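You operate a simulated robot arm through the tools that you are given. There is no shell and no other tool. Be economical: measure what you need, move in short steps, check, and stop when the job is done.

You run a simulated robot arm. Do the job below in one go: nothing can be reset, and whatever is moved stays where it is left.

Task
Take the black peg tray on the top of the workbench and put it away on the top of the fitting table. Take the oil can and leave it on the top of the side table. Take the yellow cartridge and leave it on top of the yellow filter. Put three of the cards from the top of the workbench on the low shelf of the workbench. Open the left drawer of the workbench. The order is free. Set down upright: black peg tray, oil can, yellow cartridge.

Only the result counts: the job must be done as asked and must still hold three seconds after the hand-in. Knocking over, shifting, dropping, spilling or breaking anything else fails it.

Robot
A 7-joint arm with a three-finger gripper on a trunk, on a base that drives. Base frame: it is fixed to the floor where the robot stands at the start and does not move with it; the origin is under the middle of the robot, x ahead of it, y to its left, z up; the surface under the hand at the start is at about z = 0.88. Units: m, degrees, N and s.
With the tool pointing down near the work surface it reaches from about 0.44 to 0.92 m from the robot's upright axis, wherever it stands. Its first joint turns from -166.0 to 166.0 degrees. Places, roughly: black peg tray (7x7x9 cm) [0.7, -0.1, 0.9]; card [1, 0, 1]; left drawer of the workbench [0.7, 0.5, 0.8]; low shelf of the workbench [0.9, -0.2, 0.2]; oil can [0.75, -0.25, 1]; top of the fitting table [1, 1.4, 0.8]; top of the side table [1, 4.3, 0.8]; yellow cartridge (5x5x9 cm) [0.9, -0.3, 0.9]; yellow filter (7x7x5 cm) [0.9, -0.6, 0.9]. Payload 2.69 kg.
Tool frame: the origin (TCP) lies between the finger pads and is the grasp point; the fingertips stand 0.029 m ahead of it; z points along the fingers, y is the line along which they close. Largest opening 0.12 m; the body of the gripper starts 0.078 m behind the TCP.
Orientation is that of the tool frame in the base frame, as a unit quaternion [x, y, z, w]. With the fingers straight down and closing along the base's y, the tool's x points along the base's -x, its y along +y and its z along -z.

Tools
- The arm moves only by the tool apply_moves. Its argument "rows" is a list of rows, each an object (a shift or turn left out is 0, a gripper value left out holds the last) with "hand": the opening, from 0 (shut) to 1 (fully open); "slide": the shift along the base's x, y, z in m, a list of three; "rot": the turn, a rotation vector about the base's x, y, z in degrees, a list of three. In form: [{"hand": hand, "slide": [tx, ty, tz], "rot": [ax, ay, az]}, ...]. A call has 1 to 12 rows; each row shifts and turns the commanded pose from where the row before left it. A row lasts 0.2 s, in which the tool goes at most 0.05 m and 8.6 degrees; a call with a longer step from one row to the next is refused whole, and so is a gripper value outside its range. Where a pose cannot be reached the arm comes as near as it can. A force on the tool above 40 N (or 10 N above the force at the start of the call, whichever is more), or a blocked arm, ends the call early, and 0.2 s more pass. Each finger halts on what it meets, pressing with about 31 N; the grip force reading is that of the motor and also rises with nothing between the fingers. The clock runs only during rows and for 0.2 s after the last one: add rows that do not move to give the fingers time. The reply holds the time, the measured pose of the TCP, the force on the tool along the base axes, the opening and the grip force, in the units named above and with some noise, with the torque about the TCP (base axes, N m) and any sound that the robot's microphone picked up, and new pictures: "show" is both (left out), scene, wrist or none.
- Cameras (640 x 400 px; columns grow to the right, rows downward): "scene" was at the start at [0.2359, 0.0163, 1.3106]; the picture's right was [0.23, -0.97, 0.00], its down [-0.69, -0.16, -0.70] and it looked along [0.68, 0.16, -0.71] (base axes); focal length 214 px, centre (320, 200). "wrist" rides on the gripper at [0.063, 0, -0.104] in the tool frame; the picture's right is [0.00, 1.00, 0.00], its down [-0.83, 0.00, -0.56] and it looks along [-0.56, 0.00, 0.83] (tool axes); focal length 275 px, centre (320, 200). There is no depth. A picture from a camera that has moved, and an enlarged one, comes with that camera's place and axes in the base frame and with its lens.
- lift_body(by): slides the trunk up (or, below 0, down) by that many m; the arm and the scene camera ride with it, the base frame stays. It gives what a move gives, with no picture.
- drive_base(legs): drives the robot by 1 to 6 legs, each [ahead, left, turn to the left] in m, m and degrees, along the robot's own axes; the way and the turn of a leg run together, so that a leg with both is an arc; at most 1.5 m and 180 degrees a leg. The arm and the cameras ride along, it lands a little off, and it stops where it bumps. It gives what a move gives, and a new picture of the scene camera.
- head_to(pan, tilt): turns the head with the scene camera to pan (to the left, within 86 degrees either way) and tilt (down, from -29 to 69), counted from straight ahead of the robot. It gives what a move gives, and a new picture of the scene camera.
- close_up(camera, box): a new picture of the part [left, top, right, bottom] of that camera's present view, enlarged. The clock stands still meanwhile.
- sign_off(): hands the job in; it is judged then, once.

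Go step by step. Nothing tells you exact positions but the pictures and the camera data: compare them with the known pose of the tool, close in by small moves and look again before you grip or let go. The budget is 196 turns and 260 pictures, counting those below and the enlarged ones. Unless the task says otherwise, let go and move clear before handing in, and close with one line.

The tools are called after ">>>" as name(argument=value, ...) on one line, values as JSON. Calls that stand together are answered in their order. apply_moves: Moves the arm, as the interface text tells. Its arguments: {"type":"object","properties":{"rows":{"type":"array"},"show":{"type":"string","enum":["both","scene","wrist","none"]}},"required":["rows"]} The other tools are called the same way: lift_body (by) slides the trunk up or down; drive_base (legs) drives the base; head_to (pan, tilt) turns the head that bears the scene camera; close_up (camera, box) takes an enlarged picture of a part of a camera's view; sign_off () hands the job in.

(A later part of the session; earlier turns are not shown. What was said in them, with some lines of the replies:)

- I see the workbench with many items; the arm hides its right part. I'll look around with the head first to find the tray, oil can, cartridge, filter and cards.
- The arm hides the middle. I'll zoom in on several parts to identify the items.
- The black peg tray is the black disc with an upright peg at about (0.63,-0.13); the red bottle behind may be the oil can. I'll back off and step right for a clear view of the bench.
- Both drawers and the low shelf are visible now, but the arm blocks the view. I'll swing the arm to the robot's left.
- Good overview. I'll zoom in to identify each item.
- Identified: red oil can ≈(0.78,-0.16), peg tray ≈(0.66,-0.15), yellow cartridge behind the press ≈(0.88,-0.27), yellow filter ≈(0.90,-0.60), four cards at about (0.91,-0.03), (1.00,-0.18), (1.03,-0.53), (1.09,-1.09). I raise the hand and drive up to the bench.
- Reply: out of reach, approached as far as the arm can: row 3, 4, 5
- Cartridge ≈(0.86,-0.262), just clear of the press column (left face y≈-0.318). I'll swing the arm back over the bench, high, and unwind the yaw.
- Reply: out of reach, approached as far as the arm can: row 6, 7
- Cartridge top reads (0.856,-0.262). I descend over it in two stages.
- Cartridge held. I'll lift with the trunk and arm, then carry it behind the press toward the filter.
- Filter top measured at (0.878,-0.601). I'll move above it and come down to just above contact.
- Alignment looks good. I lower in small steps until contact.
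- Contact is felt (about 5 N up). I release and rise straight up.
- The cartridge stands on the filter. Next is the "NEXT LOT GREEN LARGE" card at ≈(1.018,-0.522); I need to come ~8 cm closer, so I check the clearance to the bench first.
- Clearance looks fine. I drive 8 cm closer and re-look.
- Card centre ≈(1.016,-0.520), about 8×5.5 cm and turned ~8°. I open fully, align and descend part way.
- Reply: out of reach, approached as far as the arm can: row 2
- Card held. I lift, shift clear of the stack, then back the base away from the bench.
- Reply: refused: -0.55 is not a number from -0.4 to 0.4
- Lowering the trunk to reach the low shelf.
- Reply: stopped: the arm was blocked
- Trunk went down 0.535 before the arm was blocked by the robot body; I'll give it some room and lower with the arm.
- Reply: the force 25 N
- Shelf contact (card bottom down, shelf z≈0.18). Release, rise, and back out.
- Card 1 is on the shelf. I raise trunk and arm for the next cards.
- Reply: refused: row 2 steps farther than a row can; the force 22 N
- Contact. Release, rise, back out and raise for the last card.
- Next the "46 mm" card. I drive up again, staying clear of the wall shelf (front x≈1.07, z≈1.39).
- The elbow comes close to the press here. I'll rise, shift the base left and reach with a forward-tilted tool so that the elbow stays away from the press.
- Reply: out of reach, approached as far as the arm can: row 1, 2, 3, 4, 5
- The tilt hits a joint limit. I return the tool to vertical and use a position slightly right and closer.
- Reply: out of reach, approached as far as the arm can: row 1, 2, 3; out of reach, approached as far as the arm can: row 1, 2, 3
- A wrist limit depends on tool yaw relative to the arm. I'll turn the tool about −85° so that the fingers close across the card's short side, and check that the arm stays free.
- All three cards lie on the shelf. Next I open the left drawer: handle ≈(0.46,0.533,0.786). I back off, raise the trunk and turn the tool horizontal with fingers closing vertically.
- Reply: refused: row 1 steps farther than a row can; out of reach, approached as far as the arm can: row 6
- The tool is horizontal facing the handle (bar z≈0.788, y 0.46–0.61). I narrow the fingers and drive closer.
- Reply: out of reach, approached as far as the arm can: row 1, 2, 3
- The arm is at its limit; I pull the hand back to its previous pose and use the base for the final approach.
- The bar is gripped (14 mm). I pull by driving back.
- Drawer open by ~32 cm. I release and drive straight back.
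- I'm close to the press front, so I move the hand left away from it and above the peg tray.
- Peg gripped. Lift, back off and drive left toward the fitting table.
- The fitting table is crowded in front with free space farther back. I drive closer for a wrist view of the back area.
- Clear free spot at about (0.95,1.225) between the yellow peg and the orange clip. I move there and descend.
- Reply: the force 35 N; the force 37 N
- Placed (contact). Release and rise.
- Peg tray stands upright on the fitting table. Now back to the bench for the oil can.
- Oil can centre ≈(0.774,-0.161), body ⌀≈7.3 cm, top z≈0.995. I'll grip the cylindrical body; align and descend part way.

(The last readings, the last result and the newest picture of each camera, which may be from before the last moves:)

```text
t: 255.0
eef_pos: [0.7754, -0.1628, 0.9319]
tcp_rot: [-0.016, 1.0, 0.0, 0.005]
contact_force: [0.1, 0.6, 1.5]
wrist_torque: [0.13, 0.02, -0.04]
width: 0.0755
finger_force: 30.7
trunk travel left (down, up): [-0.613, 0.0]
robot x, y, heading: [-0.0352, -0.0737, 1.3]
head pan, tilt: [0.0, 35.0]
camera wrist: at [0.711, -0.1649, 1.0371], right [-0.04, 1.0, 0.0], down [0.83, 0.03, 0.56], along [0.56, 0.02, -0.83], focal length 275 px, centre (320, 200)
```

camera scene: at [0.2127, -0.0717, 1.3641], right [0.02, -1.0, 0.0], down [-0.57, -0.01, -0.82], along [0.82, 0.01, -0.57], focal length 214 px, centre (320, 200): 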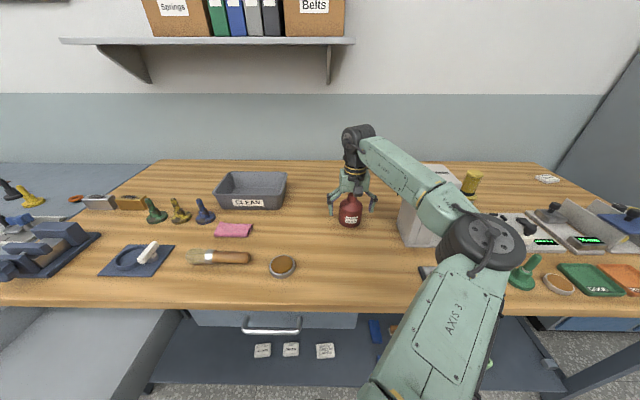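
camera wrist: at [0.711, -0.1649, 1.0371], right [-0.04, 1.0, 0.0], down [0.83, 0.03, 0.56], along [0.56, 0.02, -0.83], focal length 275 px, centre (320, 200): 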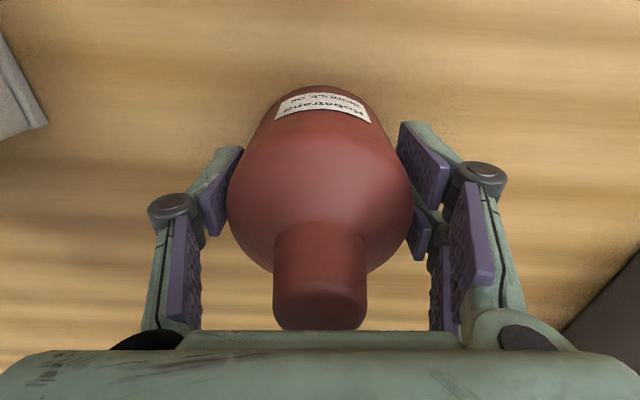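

>>> apply_moves(rows=[{"hand": 0.3}, {"slide": [0, 0, 0.02]}, {"slide": [0, 0, 0.03]}, {}], show="both")

```text
t: 256.0
eef_pos: [0.7746, -0.1617, 0.9816]
tcp_rot: [-0.015, 1.0, 0.001, 0.003]
contact_force: [0.8, -0.3, -2.6]
wrist_torque: [0.0, 0.01, 0.02]
width: 0.0751
finger_force: 31.0
trunk travel left (down, up): [-0.613, 0.0]
robot x, y, heading: [-0.0319, -0.0743, 1.3]
head pan, tilt: [0.0, 35.0]
camera scene: at [0.2131, -0.0717, 1.3639], right [0.02, -1.0, 0.0], down [-0.57, -0.01, -0.82], along [0.82, 0.01, -0.57], focal length 214 px, centre (320, 200)
camera wrist: at [0.7112, -0.1655, 1.0857], right [-0.04, 1.0, 0.0], down [0.83, 0.03, 0.56], along [0.56, 0.02, -0.83], focal length 275 px, centre (320, 200)
```

scene: 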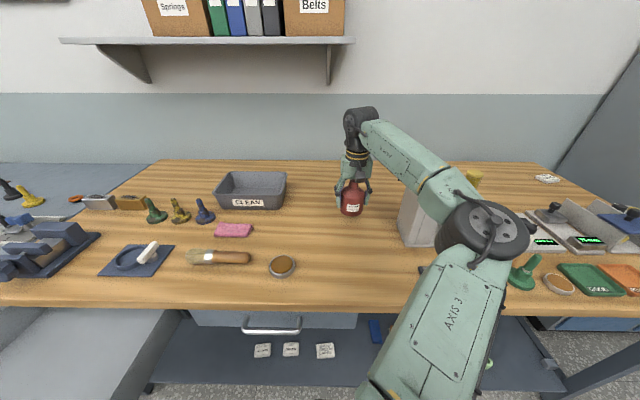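
wrist: 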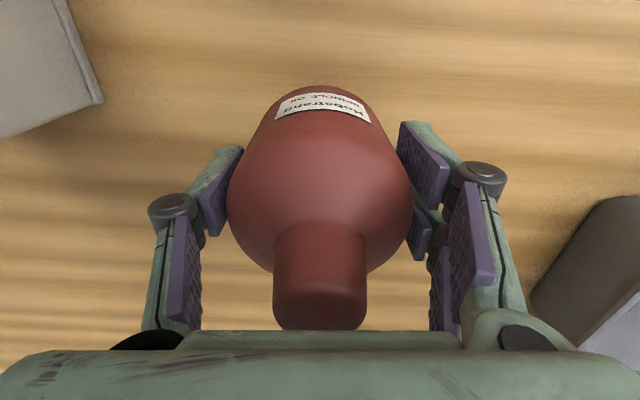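

Can held upright. Lift, back out, and drive left along the aisle to the side table.

>>> apply_moves(rows=[{"slide": [-0.01, 0.02, 0.04]}, {"slide": [-0.02, 0.02, 0.035]}, {"slide": [-0.02, 0.02, 0.025]}, {"slide": [-0.03, 0.0, 0.01]}], show="none")

>>> drive_base(legs=[[-0.65, 0, 0], [0, 1.0, 0]])

>>> head_to(pan=60, tilt=20)

```text
t: 257.0
eef_pos: [0.695, -0.1032, 1.0905]
tcp_rot: [-0.015, 1.0, -0.001, 0.004]
contact_force: [0.6, -0.5, -1.8]
wrist_torque: [0.0, 0.01, 0.01]
width: 0.0753
finger_force: 30.7
trunk travel left (down, up): [-0.613, 0.0]
robot x, y, heading: [-0.0323, -0.0743, 0.9]
head pan, tilt: [0.0, 35.0]
```

```text
t: 268.5
eef_pos: [0.0339, 0.869, 1.0906]
tcp_rot: [0.005, 1.0, 0.001, 0.005]
contact_force: [-0.3, 0.4, -2.1]
wrist_torque: [0.01, 0.0, 0.01]
width: 0.0754
finger_force: 30.9
trunk travel left (down, up): [-0.613, 0.0]
robot x, y, heading: [-0.6915, 0.9274, -1.4]
head pan, tilt: [0.0, 35.0]
camera scene: at [-0.4477, 0.9196, 1.364], right [-0.02, -1.0, 0.0], down [-0.57, 0.01, -0.82], along [0.82, -0.02, -0.57], focal length 214 px, centre (320, 200)
```

scene: 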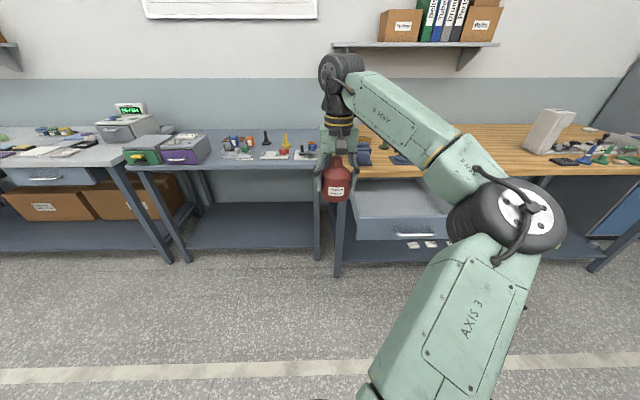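

```text
t: 269.8
eef_pos: [0.0333, 0.8689, 1.0906]
tcp_rot: [0.005, 1.0, 0.0, 0.004]
contact_force: [-0.4, 0.3, -2.1]
wrist_torque: [-0.02, 0.01, 0.01]
width: 0.0753
finger_force: 30.9
trunk travel left (down, up): [-0.613, 0.0]
robot x, y, heading: [-0.6938, 0.9278, -1.2]
head pan, tilt: [60.0, 20.0]
camera scene: at [-0.4873, 1.0011, 1.3878], right [0.85, -0.52, 0.0], down [-0.18, -0.29, -0.94], along [0.49, 0.8, -0.34], focal length 214 px, centre (320, 200)
```

scene: 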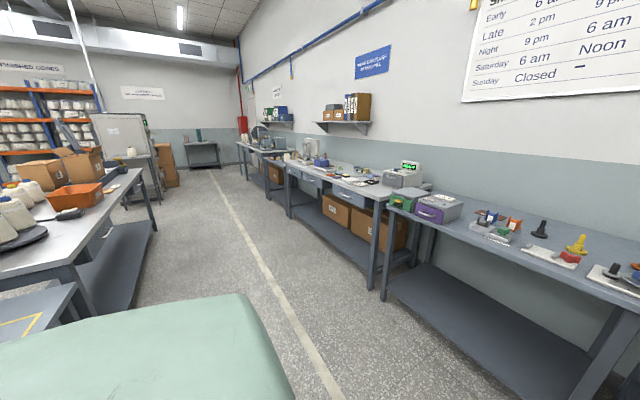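

Tables also stand across the aisle, so I'll drive in the middle, facing +y with the arm ahead. First move toward the wall side and turn left.

>>> drive_base(legs=[[0.36, 0, 0], [0, 0, 91]])

>>> head_to(pan=0, tilt=25)

```text
t: 276.2
eef_pos: [-0.2922, 1.6485, 1.0905]
tcp_rot: [0.722, -0.692, -0.003, -0.003]
contact_force: [0.5, -0.6, -1.8]
wrist_torque: [-0.04, 0.0, 0.0]
width: 0.0752
finger_force: 31.2
trunk travel left (down, up): [-0.613, 0.0]
robot x, y, heading: [-0.3154, 0.9166, 91.7]
head pan, tilt: [60.0, 20.0]
camera scene: at [-0.3989, 1.1172, 1.3878], right [0.48, 0.88, 0.0], down [0.3, -0.16, -0.94], along [-0.83, 0.45, -0.34], focal length 214 px, centre (320, 200)
```

scene: 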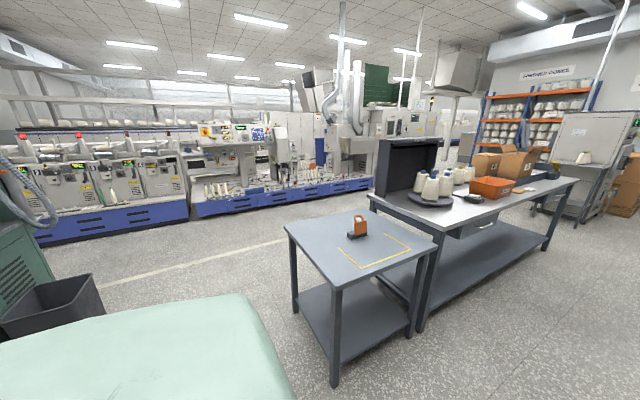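

```text
t: 277.5
eef_pos: [-0.2916, 1.6485, 1.0896]
tcp_rot: [0.721, -0.693, -0.003, -0.004]
contact_force: [0.4, -0.2, -2.7]
wrist_torque: [-0.02, 0.02, -0.01]
width: 0.0753
finger_force: 31.3
trunk travel left (down, up): [-0.613, 0.0]
robot x, y, heading: [-0.3092, 0.9164, 91.3]
head pan, tilt: [0.0, 25.0]
camera scene: at [-0.3196, 1.165, 1.3797], right [1.0, 0.03, 0.0], down [0.01, -0.42, -0.91], along [-0.03, 0.91, -0.42], focal length 214 px, centre (320, 200)
```

scene: 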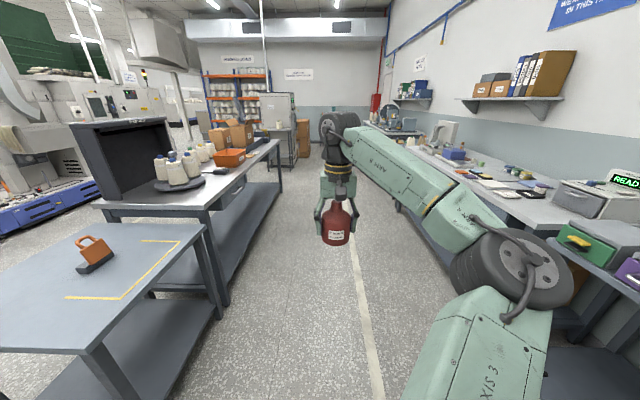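

The corridor is clear. I drive forward along it.

>>> drive_base(legs=[[0.75, 0, -1.5], [0.75, 0, 0]])

```text
t: 285.3
eef_pos: [-0.2878, 3.1616, 1.0911]
tcp_rot: [0.713, -0.702, -0.002, -0.004]
contact_force: [0.2, 0.1, -2.7]
wrist_torque: [-0.02, -0.02, -0.01]
width: 0.0756
finger_force: 31.1
trunk travel left (down, up): [-0.613, 0.0]
robot x, y, heading: [-0.3224, 2.4328, 90.0]
head pan, tilt: [0.0, 25.0]
camera scene: at [-0.3259, 2.6805, 1.3796], right [1.0, 0.0, 0.0], down [0.0, -0.42, -0.91], along [0.0, 0.91, -0.42], focal length 214 px, centre (320, 200)
```

scene: 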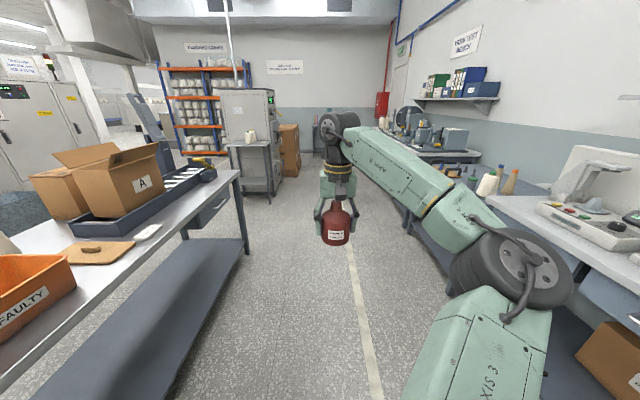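

>>> drive_base(legs=[[1.1, 0, 0]])

>>> head_to(pan=-50, tilt=25)

```text
t: 291.0
eef_pos: [-0.2899, 4.2759, 1.0909]
tcp_rot: [0.713, -0.701, -0.003, -0.003]
contact_force: [-0.2, -0.1, -3.2]
wrist_torque: [0.0, 0.0, -0.02]
width: 0.0753
finger_force: 31.1
trunk travel left (down, up): [-0.613, 0.0]
robot x, y, heading: [-0.3285, 3.5473, 90.7]
head pan, tilt: [0.0, 25.0]
camera scene: at [-0.3291, 3.7937, 1.3797], right [1.0, 0.0, 0.0], down [0.0, -0.42, -0.91], along [0.0, 0.91, -0.42], focal length 214 px, centre (320, 200)
```

scene: 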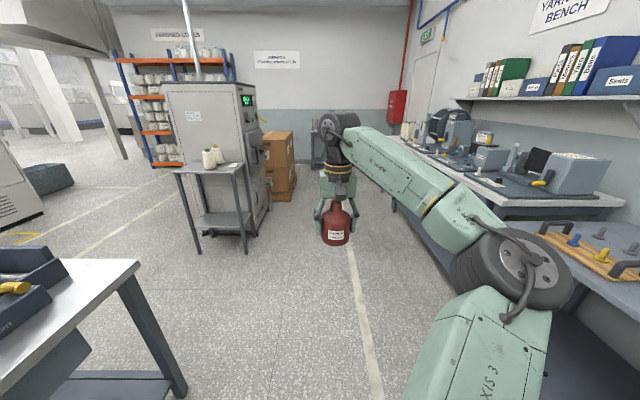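

```text
t: 292.2
eef_pos: [-0.2882, 4.276, 1.0917]
tcp_rot: [0.713, -0.702, -0.003, -0.003]
contact_force: [-0.3, 0.7, -2.8]
wrist_torque: [-0.03, 0.01, 0.0]
width: 0.0752
finger_force: 31.2
trunk travel left (down, up): [-0.613, 0.0]
robot x, y, heading: [-0.328, 3.5505, 90.5]
head pan, tilt: [-50.0, 25.0]
camera scene: at [-0.2585, 3.7608, 1.3797], right [0.65, -0.76, 0.0], down [-0.32, -0.27, -0.91], along [0.69, 0.59, -0.42], focal length 214 px, centre (320, 200)
```

scene: 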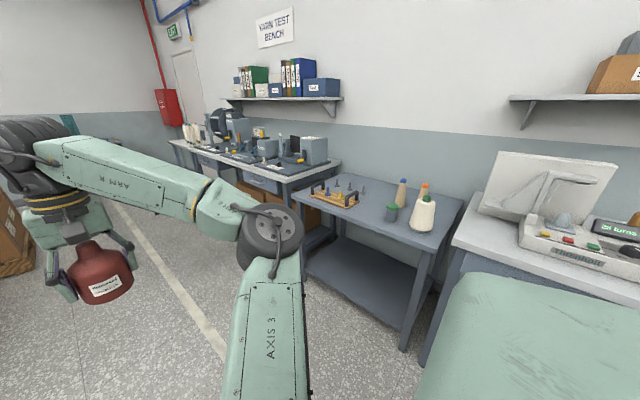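

The side table is the small one with the wooden peg board and cones, about x 0.65–1.2, y 3.9–4.7. I drive on to y≈4.3 and turn right to face it.

>>> drive_base(legs=[[0.72, 0, 0], [0, 0, -90.5]])

>>> head_to(pan=0, tilt=35)

```text
t: 299.9
eef_pos: [0.402, 4.2597, 1.0904]
tcp_rot: [-0.035, 0.999, 0.0, 0.004]
contact_force: [0.0, 0.0, -1.6]
wrist_torque: [-0.02, 0.02, 0.02]
width: 0.0753
finger_force: 31.1
trunk travel left (down, up): [-0.613, 0.0]
robot x, y, heading: [-0.3261, 4.256, 3.3]
head pan, tilt: [-50.0, 25.0]
camera scene: at [-0.1077, 4.2001, 1.3797], right [-0.73, -0.68, 0.0], down [-0.29, 0.31, -0.91], along [0.62, -0.66, -0.42], focal length 214 px, centre (320, 200)
```

scene: 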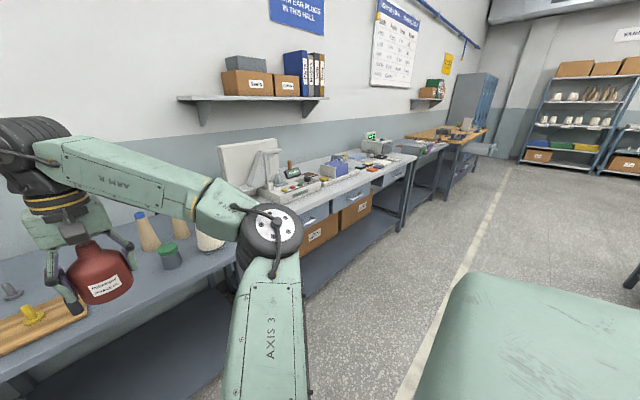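

```text
t: 301.0
eef_pos: [0.4019, 4.2602, 1.0907]
tcp_rot: [-0.035, 0.999, 0.0, 0.004]
contact_force: [0.0, 0.3, -3.5]
wrist_torque: [0.02, 0.02, 0.02]
width: 0.0753
finger_force: 30.8
trunk travel left (down, up): [-0.613, 0.0]
robot x, y, heading: [-0.3259, 4.2617, 3.1]
head pan, tilt: [0.0, 35.0]
camera scene: at [-0.0828, 4.2722, 1.364], right [0.06, -1.0, 0.0], down [-0.57, -0.03, -0.82], along [0.82, 0.05, -0.57], focal length 214 px, centre (320, 200)
```

scene: 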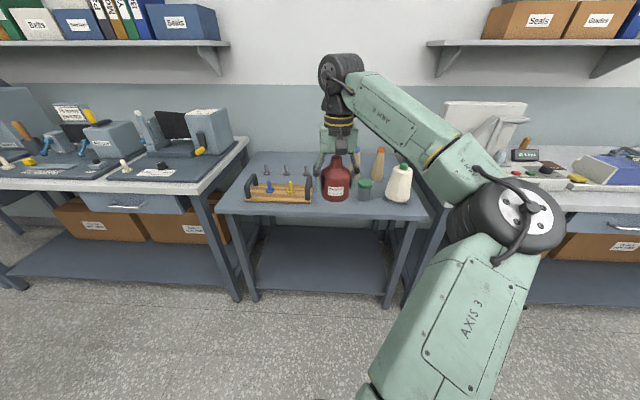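

>>> drive_base(legs=[[0.22, 0, -3]])

>>> head_to(pan=0, tilt=45)

>>> close_up(camera="scene", box=[180, 90, 460, 265])

```text
t: 302.7
eef_pos: [0.6243, 4.228, 1.0901]
tcp_rot: [-0.008, 1.0, 0.0, 0.003]
contact_force: [-0.4, 0.4, -2.3]
wrist_torque: [-0.01, 0.02, 0.02]
width: 0.0751
finger_force: 31.2
trunk travel left (down, up): [-0.613, 0.0]
robot x, y, heading: [-0.1066, 4.265, 0.2]
head pan, tilt: [0.0, 35.0]
camera scene: at [0.1409, 4.2655, 1.3638], right [0.0, -1.0, 0.0], down [-0.57, 0.0, -0.82], along [0.82, 0.0, -0.57], focal length 214 px, centre (320, 200)
```

scene: 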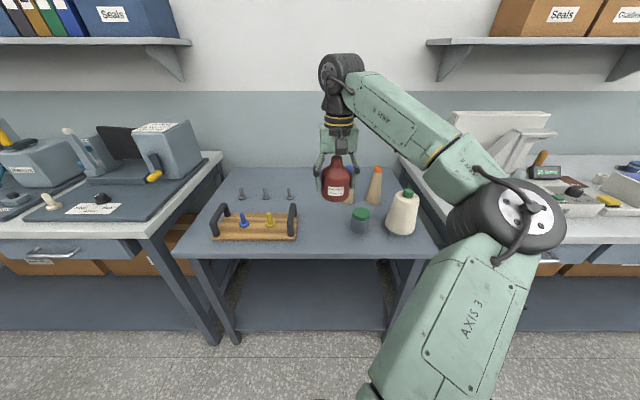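

```text
t: 303.5
eef_pos: [0.6244, 4.2265, 1.091]
tcp_rot: [-0.007, 1.0, -0.001, 0.003]
contact_force: [-0.3, 0.1, -2.2]
wrist_torque: [-0.02, 0.01, 0.01]
width: 0.075
finger_force: 31.1
trunk travel left (down, up): [-0.613, 0.0]
robot x, y, heading: [-0.1053, 4.2645, 0.0]
head pan, tilt: [0.0, 45.0]
camera scene: at [0.1335, 4.2655, 1.3492], right [0.0, -1.0, 0.0], down [-0.71, 0.0, -0.71], along [0.71, 0.0, -0.71], focal length 214 px, centre (320, 200)
```

scene: 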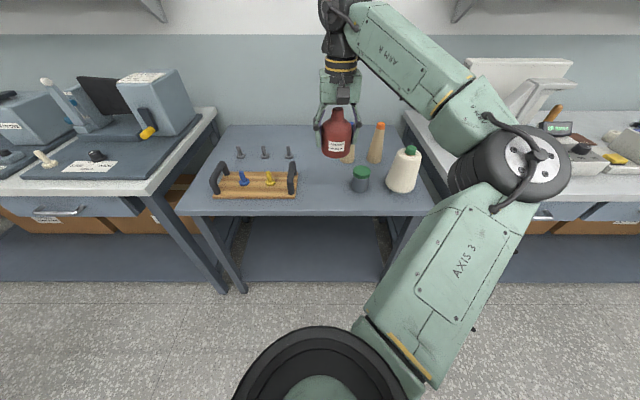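

```text
2.29 times, centred on (320, 178) of scene
camera zoom: at [0.1335, 4.2655, 1.3492], right [0.0, -1.0, 0.0], down [-0.71, 0.0, -0.71], along [0.71, 0.0, -0.71], focal length 490 px, centre (320, 251)
```

zoom: 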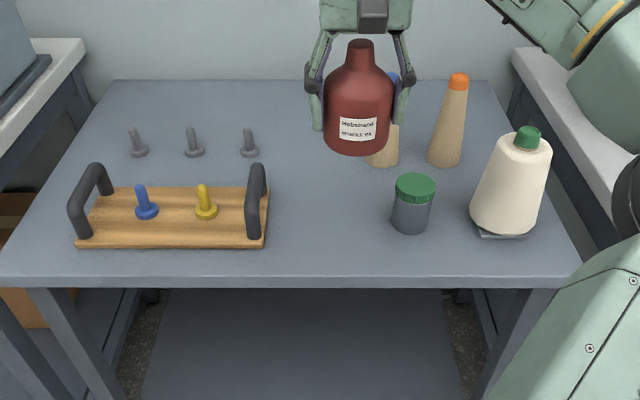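

Best free spot: back middle of the table, around (0.97,4.27). I drive 20 cm closer and extend the arm there.

>>> drive_base(legs=[[0.2, 0.03, 0]])

>>> apply_moves(rows=[{"slide": [0.03, 0.005, 0]}, {"slide": [0.03, 0.005, 0]}, {"slide": [0.03, 0.0, -0.01]}], show="both")

```text
t: 305.1
eef_pos: [0.8267, 4.2563, 1.0901]
tcp_rot: [-0.006, 1.0, -0.001, 0.003]
contact_force: [0.0, 1.1, -3.1]
wrist_torque: [0.01, 0.07, -0.03]
width: 0.0751
finger_force: 31.0
trunk travel left (down, up): [-0.613, 0.0]
robot x, y, heading: [0.0961, 4.2962, 0.1]
head pan, tilt: [0.0, 45.0]
camera scene: at [0.3378, 4.2956, 1.349], right [0.0, -1.0, 0.0], down [-0.71, 0.0, -0.71], along [0.71, 0.0, -0.71], focal length 214 px, centre (320, 200)
```

scene: 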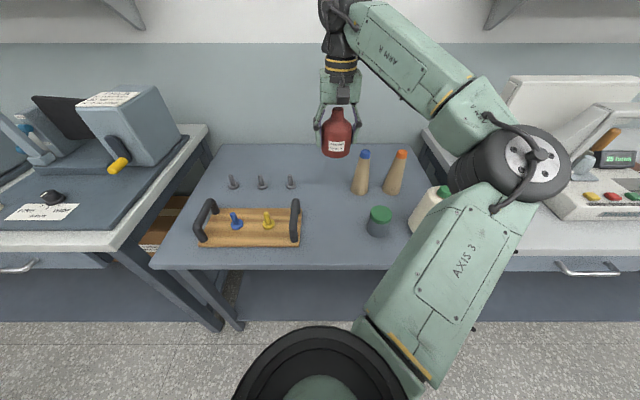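

```text
t: 305.9
eef_pos: [0.9175, 4.2664, 1.0773]
tcp_rot: [-0.006, 1.0, -0.001, 0.004]
contact_force: [0.6, 0.3, -3.0]
wrist_torque: [0.0, 0.04, 0.03]
width: 0.0752
finger_force: 31.2
trunk travel left (down, up): [-0.613, 0.0]
robot x, y, heading: [0.0999, 4.2941, 0.1]
head pan, tilt: [0.0, 45.0]
camera scene: at [0.3376, 4.2957, 1.349], right [0.0, -1.0, 0.0], down [-0.71, 0.0, -0.71], along [0.71, 0.0, -0.71], focal length 214 px, centre (320, 200)
camera wrist: at [0.8542, 4.2644, 1.184], right [-0.02, 1.0, 0.0], down [0.83, 0.01, 0.56], along [0.56, 0.01, -0.83], focal length 275 px, centre (320, 200)
```

scene: 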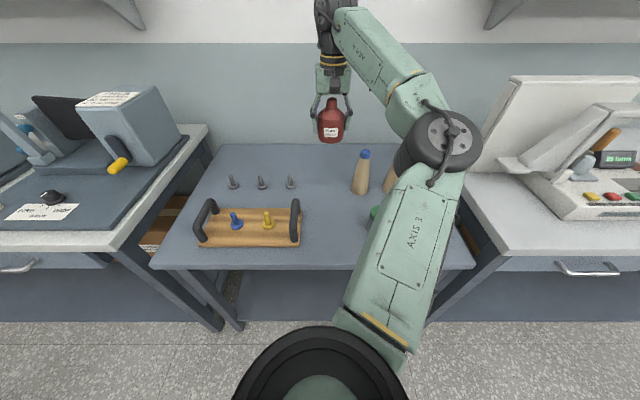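
wrist: 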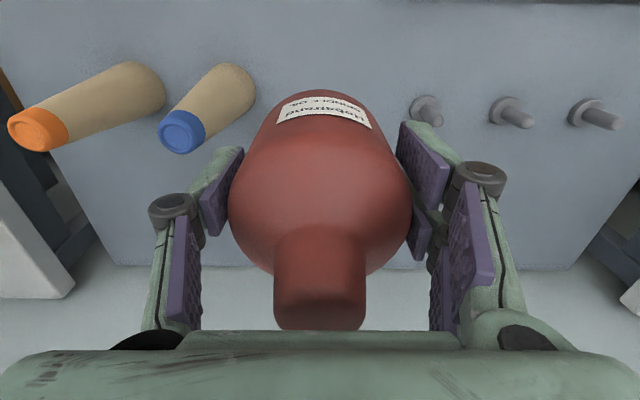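

The pin/cone row sits at x≈0.93, so a better free spot is in front of it at ≈(0.805,4.25), between cup, board and cones. I move back there and lower.

>>> apply_moves(rows=[{"slide": [-0.04, -0.006, 0]}, {"slide": [-0.04, -0.006, -0.01]}, {"slide": [-0.032, -0.005, -0.02]}, {"slide": [0, 0, -0.04]}], show="both")

>>> close_up(camera="scene", box=[220, 120, 420, 245])

```text
t: 306.9
eef_pos: [0.8066, 4.2487, 1.0098]
tcp_rot: [-0.007, 1.0, 0.0, 0.004]
contact_force: [-0.1, -0.2, -3.3]
wrist_torque: [0.02, 0.04, 0.0]
width: 0.0748
finger_force: 31.0
trunk travel left (down, up): [-0.613, 0.0]
robot x, y, heading: [0.0975, 4.2949, -0.1]
head pan, tilt: [0.0, 45.0]
camera scene: at [0.3376, 4.2954, 1.3491], right [0.0, -1.0, 0.0], down [-0.71, 0.0, -0.71], along [0.71, 0.0, -0.71], focal length 214 px, centre (320, 200)
camera wrist: at [0.7429, 4.2475, 1.1148], right [-0.02, 1.0, 0.0], down [0.83, 0.01, 0.56], along [0.56, 0.01, -0.83], focal length 275 px, centre (320, 200)
```

scene: 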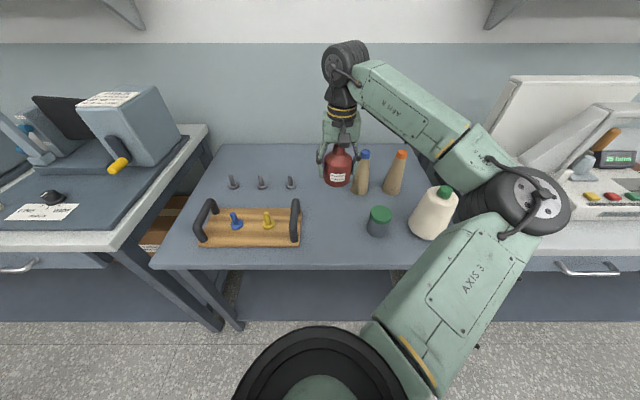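
wrist: 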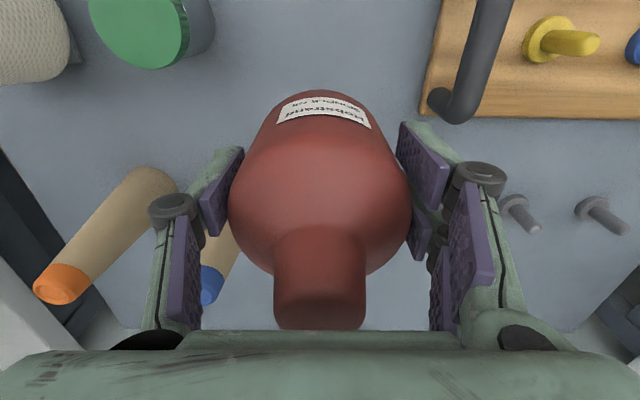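

```text
3.20 times, centred on (320, 182) of scene
camera zoom: at [0.3376, 4.2954, 1.3491], right [0.0, -1.0, 0.0], down [-0.71, 0.0, -0.71], along [0.71, 0.0, -0.71], focal length 686 px, centre (320, 256)
```

zoom: 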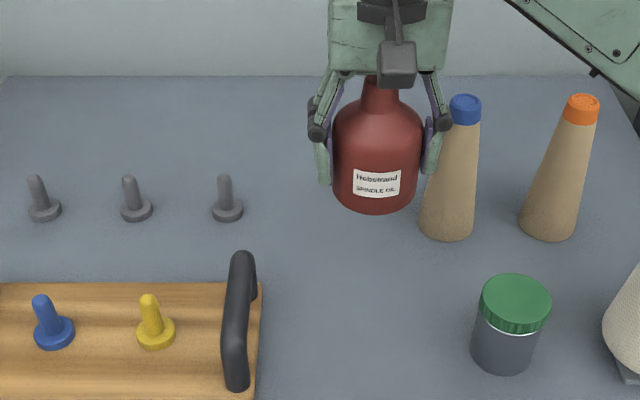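

>>> apply_moves(rows=[{"slide": [-0.01, 0.009, 0]}, {"slide": [0, 0, -0.035]}, {"slide": [0, 0, -0.03]}, {"slide": [0, 0, -0.02]}, {}], show="wrist")

>>> close_up(camera="scene", box=[260, 140, 420, 240])

```text
t: 308.1
eef_pos: [0.7938, 4.2566, 0.9257]
tcp_rot: [-0.006, 1.0, 0.0, 0.006]
contact_force: [-0.7, -0.2, -1.7]
wrist_torque: [0.0, 0.01, -0.01]
width: 0.0751
finger_force: 31.3
trunk travel left (down, up): [-0.613, 0.0]
robot x, y, heading: [0.0992, 4.2996, -0.1]
head pan, tilt: [0.0, 45.0]
camera wrist: at [0.7305, 4.2546, 1.0314], right [-0.02, 1.0, 0.0], down [0.83, 0.01, 0.56], along [0.56, 0.01, -0.83], focal length 275 px, centre (320, 200)
```

wrist: 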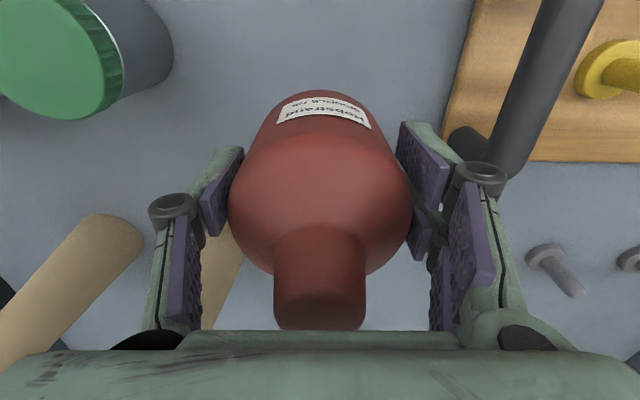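

```text
4.00 times, centred on (340, 190) of scene
camera zoom: at [0.337, 4.2955, 1.3492], right [0.0, -1.0, 0.0], down [-0.71, 0.0, -0.71], along [0.71, 0.0, -0.71], focal length 858 px, centre (240, 240)
```

zoom: 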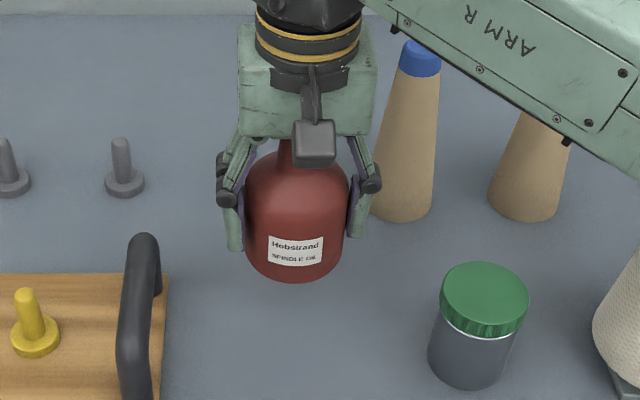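

>>> apply_moves(rows=[{"slide": [0, 0, -0.01]}, {"slide": [0, 0, -0.006]}, {"slide": [0, 0, -0.003]}, {}], show="scene")

```text
t: 309.1
eef_pos: [0.7954, 4.2568, 0.9062]
tcp_rot: [-0.006, 1.0, -0.001, 0.004]
contact_force: [-0.4, 0.5, -1.9]
wrist_torque: [0.0, 0.02, 0.0]
width: 0.0751
finger_force: 31.3
trunk travel left (down, up): [-0.613, 0.0]
robot x, y, heading: [0.0984, 4.2995, 0.0]
head pan, tilt: [0.0, 45.0]
camera scene: at [0.337, 4.2955, 1.3491], right [0.0, -1.0, 0.0], down [-0.71, 0.0, -0.71], along [0.71, 0.0, -0.71], focal length 214 px, centre (320, 200)
```

scene: 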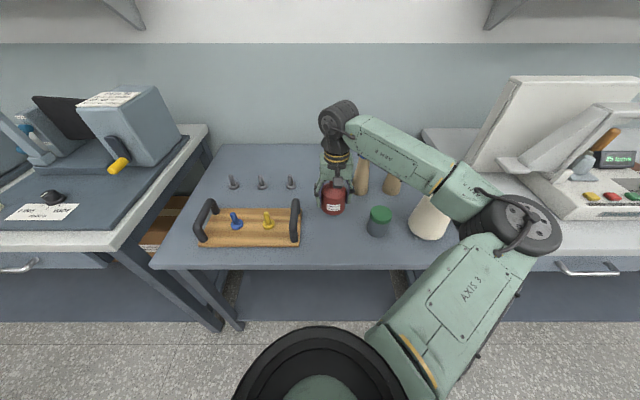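

>>> apply_moves(rows=[{"slide": [0, 0, -0.003]}, {"slide": [0, 0, -0.003]}, {}], show="none")

>>> apply_moves(rows=[{"slide": [0, 0, -0.002]}, {"slide": [0, 0, -0.002]}, {}], show="none")

```text
t: 309.9
eef_pos: [0.7948, 4.2569, 0.9017]
tcp_rot: [-0.007, 1.0, -0.001, 0.005]
contact_force: [0.4, 0.3, -1.4]
wrist_torque: [-0.02, 0.03, 0.02]
width: 0.0753
finger_force: 31.3
trunk travel left (down, up): [-0.613, 0.0]
robot x, y, heading: [0.0994, 4.3014, 0.1]
head pan, tilt: [0.0, 45.0]
```

```text
t: 310.7
eef_pos: [0.7941, 4.2581, 0.8966]
tcp_rot: [-0.006, 1.0, -0.001, 0.004]
contact_force: [-0.2, 1.2, -2.5]
wrist_torque: [0.01, 0.02, -0.01]
width: 0.0752
finger_force: 30.7
trunk travel left (down, up): [-0.613, 0.0]
robot x, y, heading: [0.097, 4.3006, 0.1]
head pan, tilt: [0.0, 45.0]
```

>>> apply_moves(rows=[{"slide": [0, 0, -0.002]}, {"slide": [0, 0, -0.002]}, {}], show="none")

>>> apply_moves(rows=[{"slide": [0, 0, -0.002]}, {"slide": [0, 0, -0.002]}, {}], show="wrist")

>>> close_up(camera="scene", box=[260, 150, 388, 230])

```text
t: 311.5
eef_pos: [0.7934, 4.2578, 0.8913]
tcp_rot: [-0.006, 1.0, -0.001, 0.004]
contact_force: [0.0, 0.7, -2.4]
wrist_torque: [0.01, 0.03, -0.02]
width: 0.0753
finger_force: 31.1
trunk travel left (down, up): [-0.613, 0.0]
robot x, y, heading: [0.0999, 4.2998, 0.1]
head pan, tilt: [0.0, 45.0]
```

```text
t: 312.3
eef_pos: [0.7946, 4.2575, 0.8877]
tcp_rot: [-0.006, 1.0, -0.001, 0.004]
contact_force: [0.5, -0.2, -2.6]
wrist_torque: [0.0, 0.07, 0.02]
width: 0.0751
finger_force: 30.9
trunk travel left (down, up): [-0.613, 0.0]
robot x, y, heading: [0.1002, 4.2968, -0.1]
head pan, tilt: [0.0, 45.0]
camera wrist: at [0.7304, 4.2565, 0.9933], right [-0.02, 1.0, 0.0], down [0.83, 0.01, 0.56], along [0.56, 0.01, -0.83], focal length 275 px, centre (320, 200)
```

wrist: 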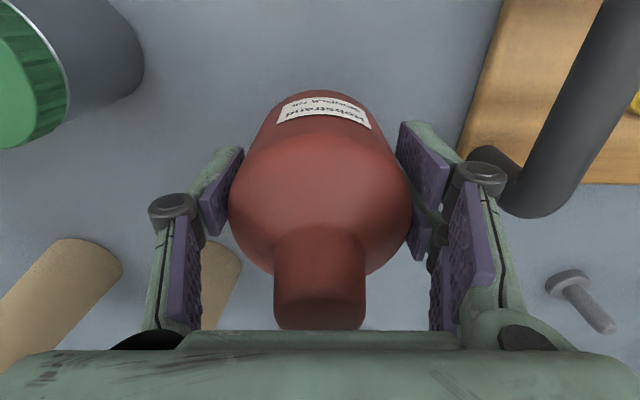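

```text
5.00 times, centred on (324, 190) of scene
camera zoom: at [0.337, 4.2955, 1.3491], right [0.0, -1.0, 0.0], down [-0.71, 0.0, -0.71], along [0.71, 0.0, -0.71], focal length 1072 px, centre (300, 250)
```

zoom: 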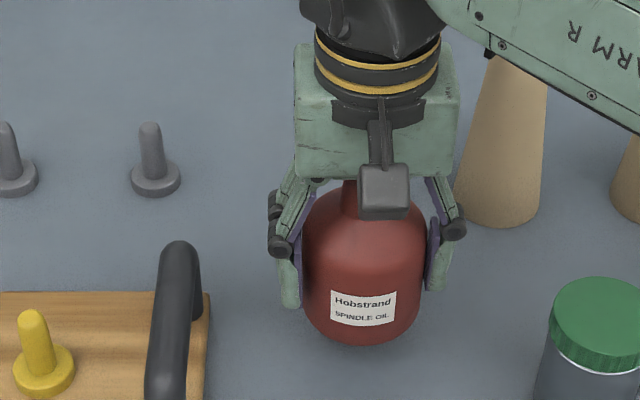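

The table is lower than assumed (~0.80). I continue down.

>>> apply_moves(rows=[{"slide": [0, 0, -0.01]}, {"slide": [0, 0, -0.008]}, {}], show="scene")

>>> apply_moves(rows=[{"slide": [0, 0, -0.004]}, {"slide": [0, 0, -0.003]}, {}], show="none")

```text
t: 313.1
eef_pos: [0.7946, 4.2586, 0.8702]
tcp_rot: [-0.006, 1.0, 0.0, 0.004]
contact_force: [0.1, 0.4, -2.7]
wrist_torque: [-0.01, 0.0, 0.01]
width: 0.0751
finger_force: 31.1
trunk travel left (down, up): [-0.613, 0.0]
robot x, y, heading: [0.098, 4.2983, -0.2]
head pan, tilt: [0.0, 45.0]
camera scene: at [0.337, 4.2955, 1.3492], right [0.0, -1.0, 0.0], down [-0.71, 0.0, -0.71], along [0.71, 0.0, -0.71], focal length 214 px, centre (320, 200)
```

scene: 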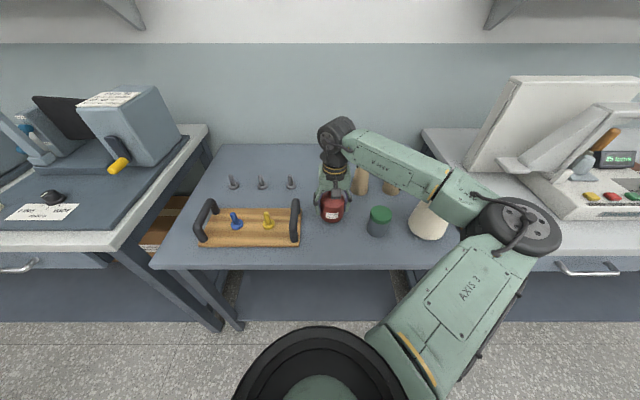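

```text
t: 313.9
eef_pos: [0.7957, 4.2583, 0.8642]
tcp_rot: [-0.006, 1.0, -0.001, 0.005]
contact_force: [0.7, 0.6, -3.2]
wrist_torque: [0.02, 0.02, 0.0]
width: 0.0751
finger_force: 31.1
trunk travel left (down, up): [-0.613, 0.0]
robot x, y, heading: [0.0986, 4.3003, -0.3]
head pan, tilt: [0.0, 45.0]
```

>>> apply_moves(rows=[{"slide": [0, 0, -0.003]}, {"slide": [0, 0, -0.003]}, {}], show="none")

>>> apply_moves(rows=[{"slide": [0, 0, -0.002]}, {"slide": [0, 0, -0.002]}, {}], show="none")

>>> close_up(camera="scene", box=[270, 160, 398, 240])

```text
t: 314.7
eef_pos: [0.7958, 4.2581, 0.8585]
tcp_rot: [-0.006, 1.0, -0.001, 0.004]
contact_force: [0.0, -0.7, -3.6]
wrist_torque: [0.01, 0.07, 0.03]
width: 0.0749
finger_force: 31.1
trunk travel left (down, up): [-0.613, 0.0]
robot x, y, heading: [0.0989, 4.2995, -0.1]
head pan, tilt: [0.0, 45.0]
```

```text
t: 315.5
eef_pos: [0.7946, 4.2581, 0.8543]
tcp_rot: [-0.006, 1.0, 0.0, 0.004]
contact_force: [0.5, 0.3, -2.9]
wrist_torque: [-0.05, 0.02, 0.02]
width: 0.0753
finger_force: 31.2
trunk travel left (down, up): [-0.613, 0.0]
robot x, y, heading: [0.0983, 4.2966, 0.0]
head pan, tilt: [0.0, 45.0]
```

```text
5.00 times, centred on (334, 200) of scene
camera zoom: at [0.337, 4.2955, 1.3491], right [0.0, -1.0, 0.0], down [-0.71, 0.0, -0.71], along [0.71, 0.0, -0.71], focal length 1072 px, centre (250, 200)
```

zoom: 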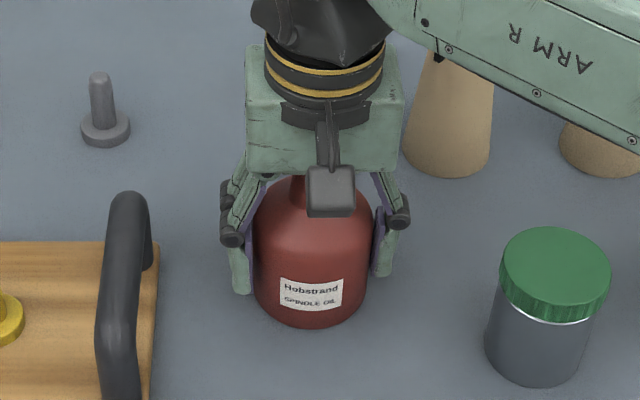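

>>> apply_moves(rows=[{"slide": [0, 0, -0.002]}, {"slide": [0, 0, -0.002]}, {}], show="none")

>>> apply_moves(rows=[{"slide": [0, 0, -0.002]}, {"slide": [0, 0, -0.002]}, {}], show="none")

```text
t: 316.3
eef_pos: [0.7946, 4.2578, 0.8516]
tcp_rot: [-0.005, 1.0, 0.0, 0.007]
contact_force: [3.0, 1.0, 19.7]
wrist_torque: [0.05, 0.32, -0.01]
width: 0.0752
finger_force: 31.2
trunk travel left (down, up): [-0.613, 0.0]
robot x, y, heading: [0.0988, 4.2962, -0.1]
head pan, tilt: [0.0, 45.0]
```

```text
t: 317.1
eef_pos: [0.7938, 4.2579, 0.8473]
tcp_rot: [-0.006, 1.0, 0.0, 0.007]
contact_force: [2.0, -0.8, 25.4]
wrist_torque: [-0.03, -0.23, 0.07]
width: 0.0754
finger_force: 31.1
trunk travel left (down, up): [-0.613, 0.0]
robot x, y, heading: [0.0978, 4.3001, 0.1]
head pan, tilt: [0.0, 45.0]
```

Contact with the table. Release a little way and rise straight up.

>>> apply_moves(rows=[{"slide": [0, 0, 0.003]}, {"hand": 0.75}, {"hand": 0.78}, {"hand": 0.78}, {"slide": [0, 0, 0.02]}, {"slide": [0, 0, 0.03]}, {"slide": [0, 0, 0.04]}, {"slide": [0, 0, 0.045]}, {"slide": [0, 0, 0.045]}, {"slide": [0, 0, 0.045]}], show="both")

>>> close_up(camera="scene", box=[270, 140, 430, 240])

```text
t: 319.3
eef_pos: [0.7947, 4.2603, 1.0727]
tcp_rot: [-0.007, 1.0, -0.002, 0.003]
contact_force: [-0.5, 0.3, -0.1]
wrist_torque: [0.01, 0.02, 0.0]
width: 0.0939
finger_force: 0.1
trunk travel left (down, up): [-0.613, 0.0]
robot x, y, heading: [0.1011, 4.3003, -0.2]
head pan, tilt: [0.0, 45.0]
camera scene: at [0.3366, 4.2957, 1.3492], right [0.0, -1.0, 0.0], down [-0.71, 0.0, -0.71], along [0.71, 0.0, -0.71], focal length 214 px, centre (320, 200)
camera wrist: at [0.7299, 4.2584, 1.1778], right [-0.02, 1.0, 0.0], down [0.83, 0.02, 0.56], along [0.56, 0.01, -0.83], focal length 275 px, centre (320, 200)
```

scene: 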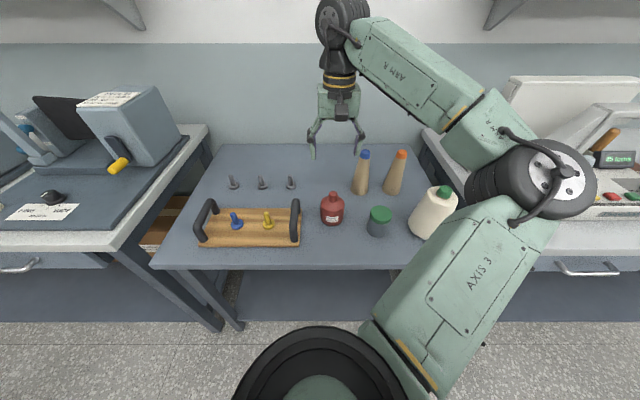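
wrist: 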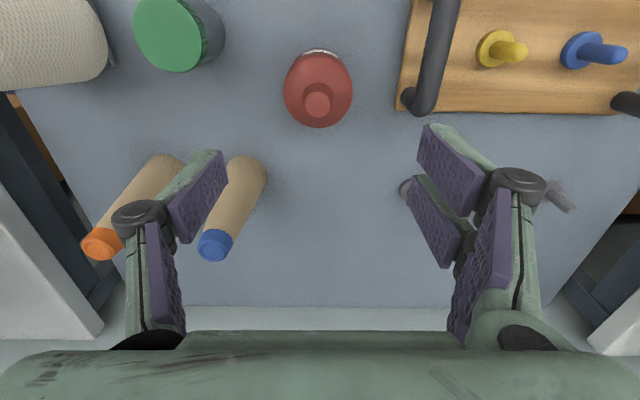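

```text
4.00 times, centred on (350, 190) of scene
camera zoom: at [0.3366, 4.2957, 1.3492], right [0.0, -1.0, 0.0], down [-0.71, 0.0, -0.71], along [0.71, 0.0, -0.71], focal length 858 px, centre (200, 240)
```

zoom: 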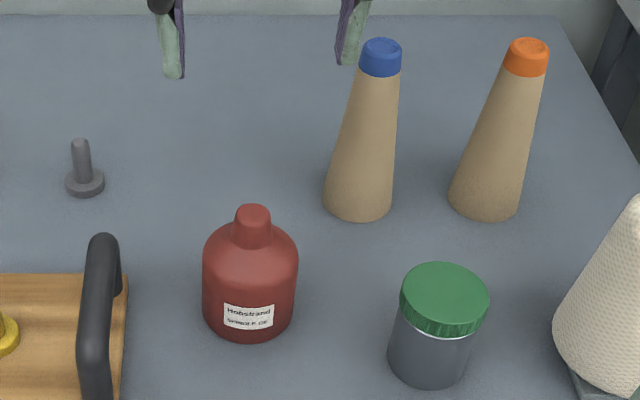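

The oil can stands upright and everything around it is undisturbed. I back clear of the table.

>>> drive_base(legs=[[-0.35, 0, 0]])

```text
t: 321.6
eef_pos: [0.4459, 4.266, 1.0722]
tcp_rot: [-0.012, 1.0, -0.001, 0.004]
contact_force: [1.0, 1.0, -0.5]
wrist_torque: [0.04, 0.03, -0.02]
width: 0.0939
finger_force: 0.1
trunk travel left (down, up): [-0.613, 0.0]
robot x, y, heading: [-0.2511, 4.2998, 1.0]
head pan, tilt: [0.0, 45.0]
camera scene: at [-0.0116, 4.2965, 1.3493], right [0.01, -1.0, 0.0], down [-0.71, -0.01, -0.71], along [0.71, 0.01, -0.71], focal length 214 px, centre (320, 200)
```

scene: 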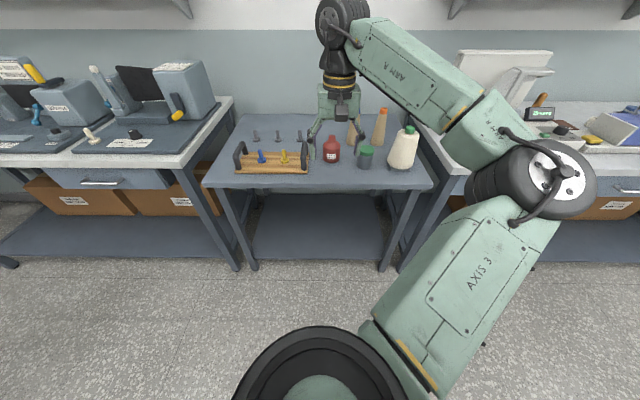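

All parts of the job are done and the arm is clear, so I hand it in.

>>> sign_off()

```text
The job is handed in.
```

The job is handed in: the peg tray is upright on the fitting table, the oil can is upright on the side table, and the cartridge is upright on the filter. Three cards are on the low shelf, and the left drawer is open about 32 cm.
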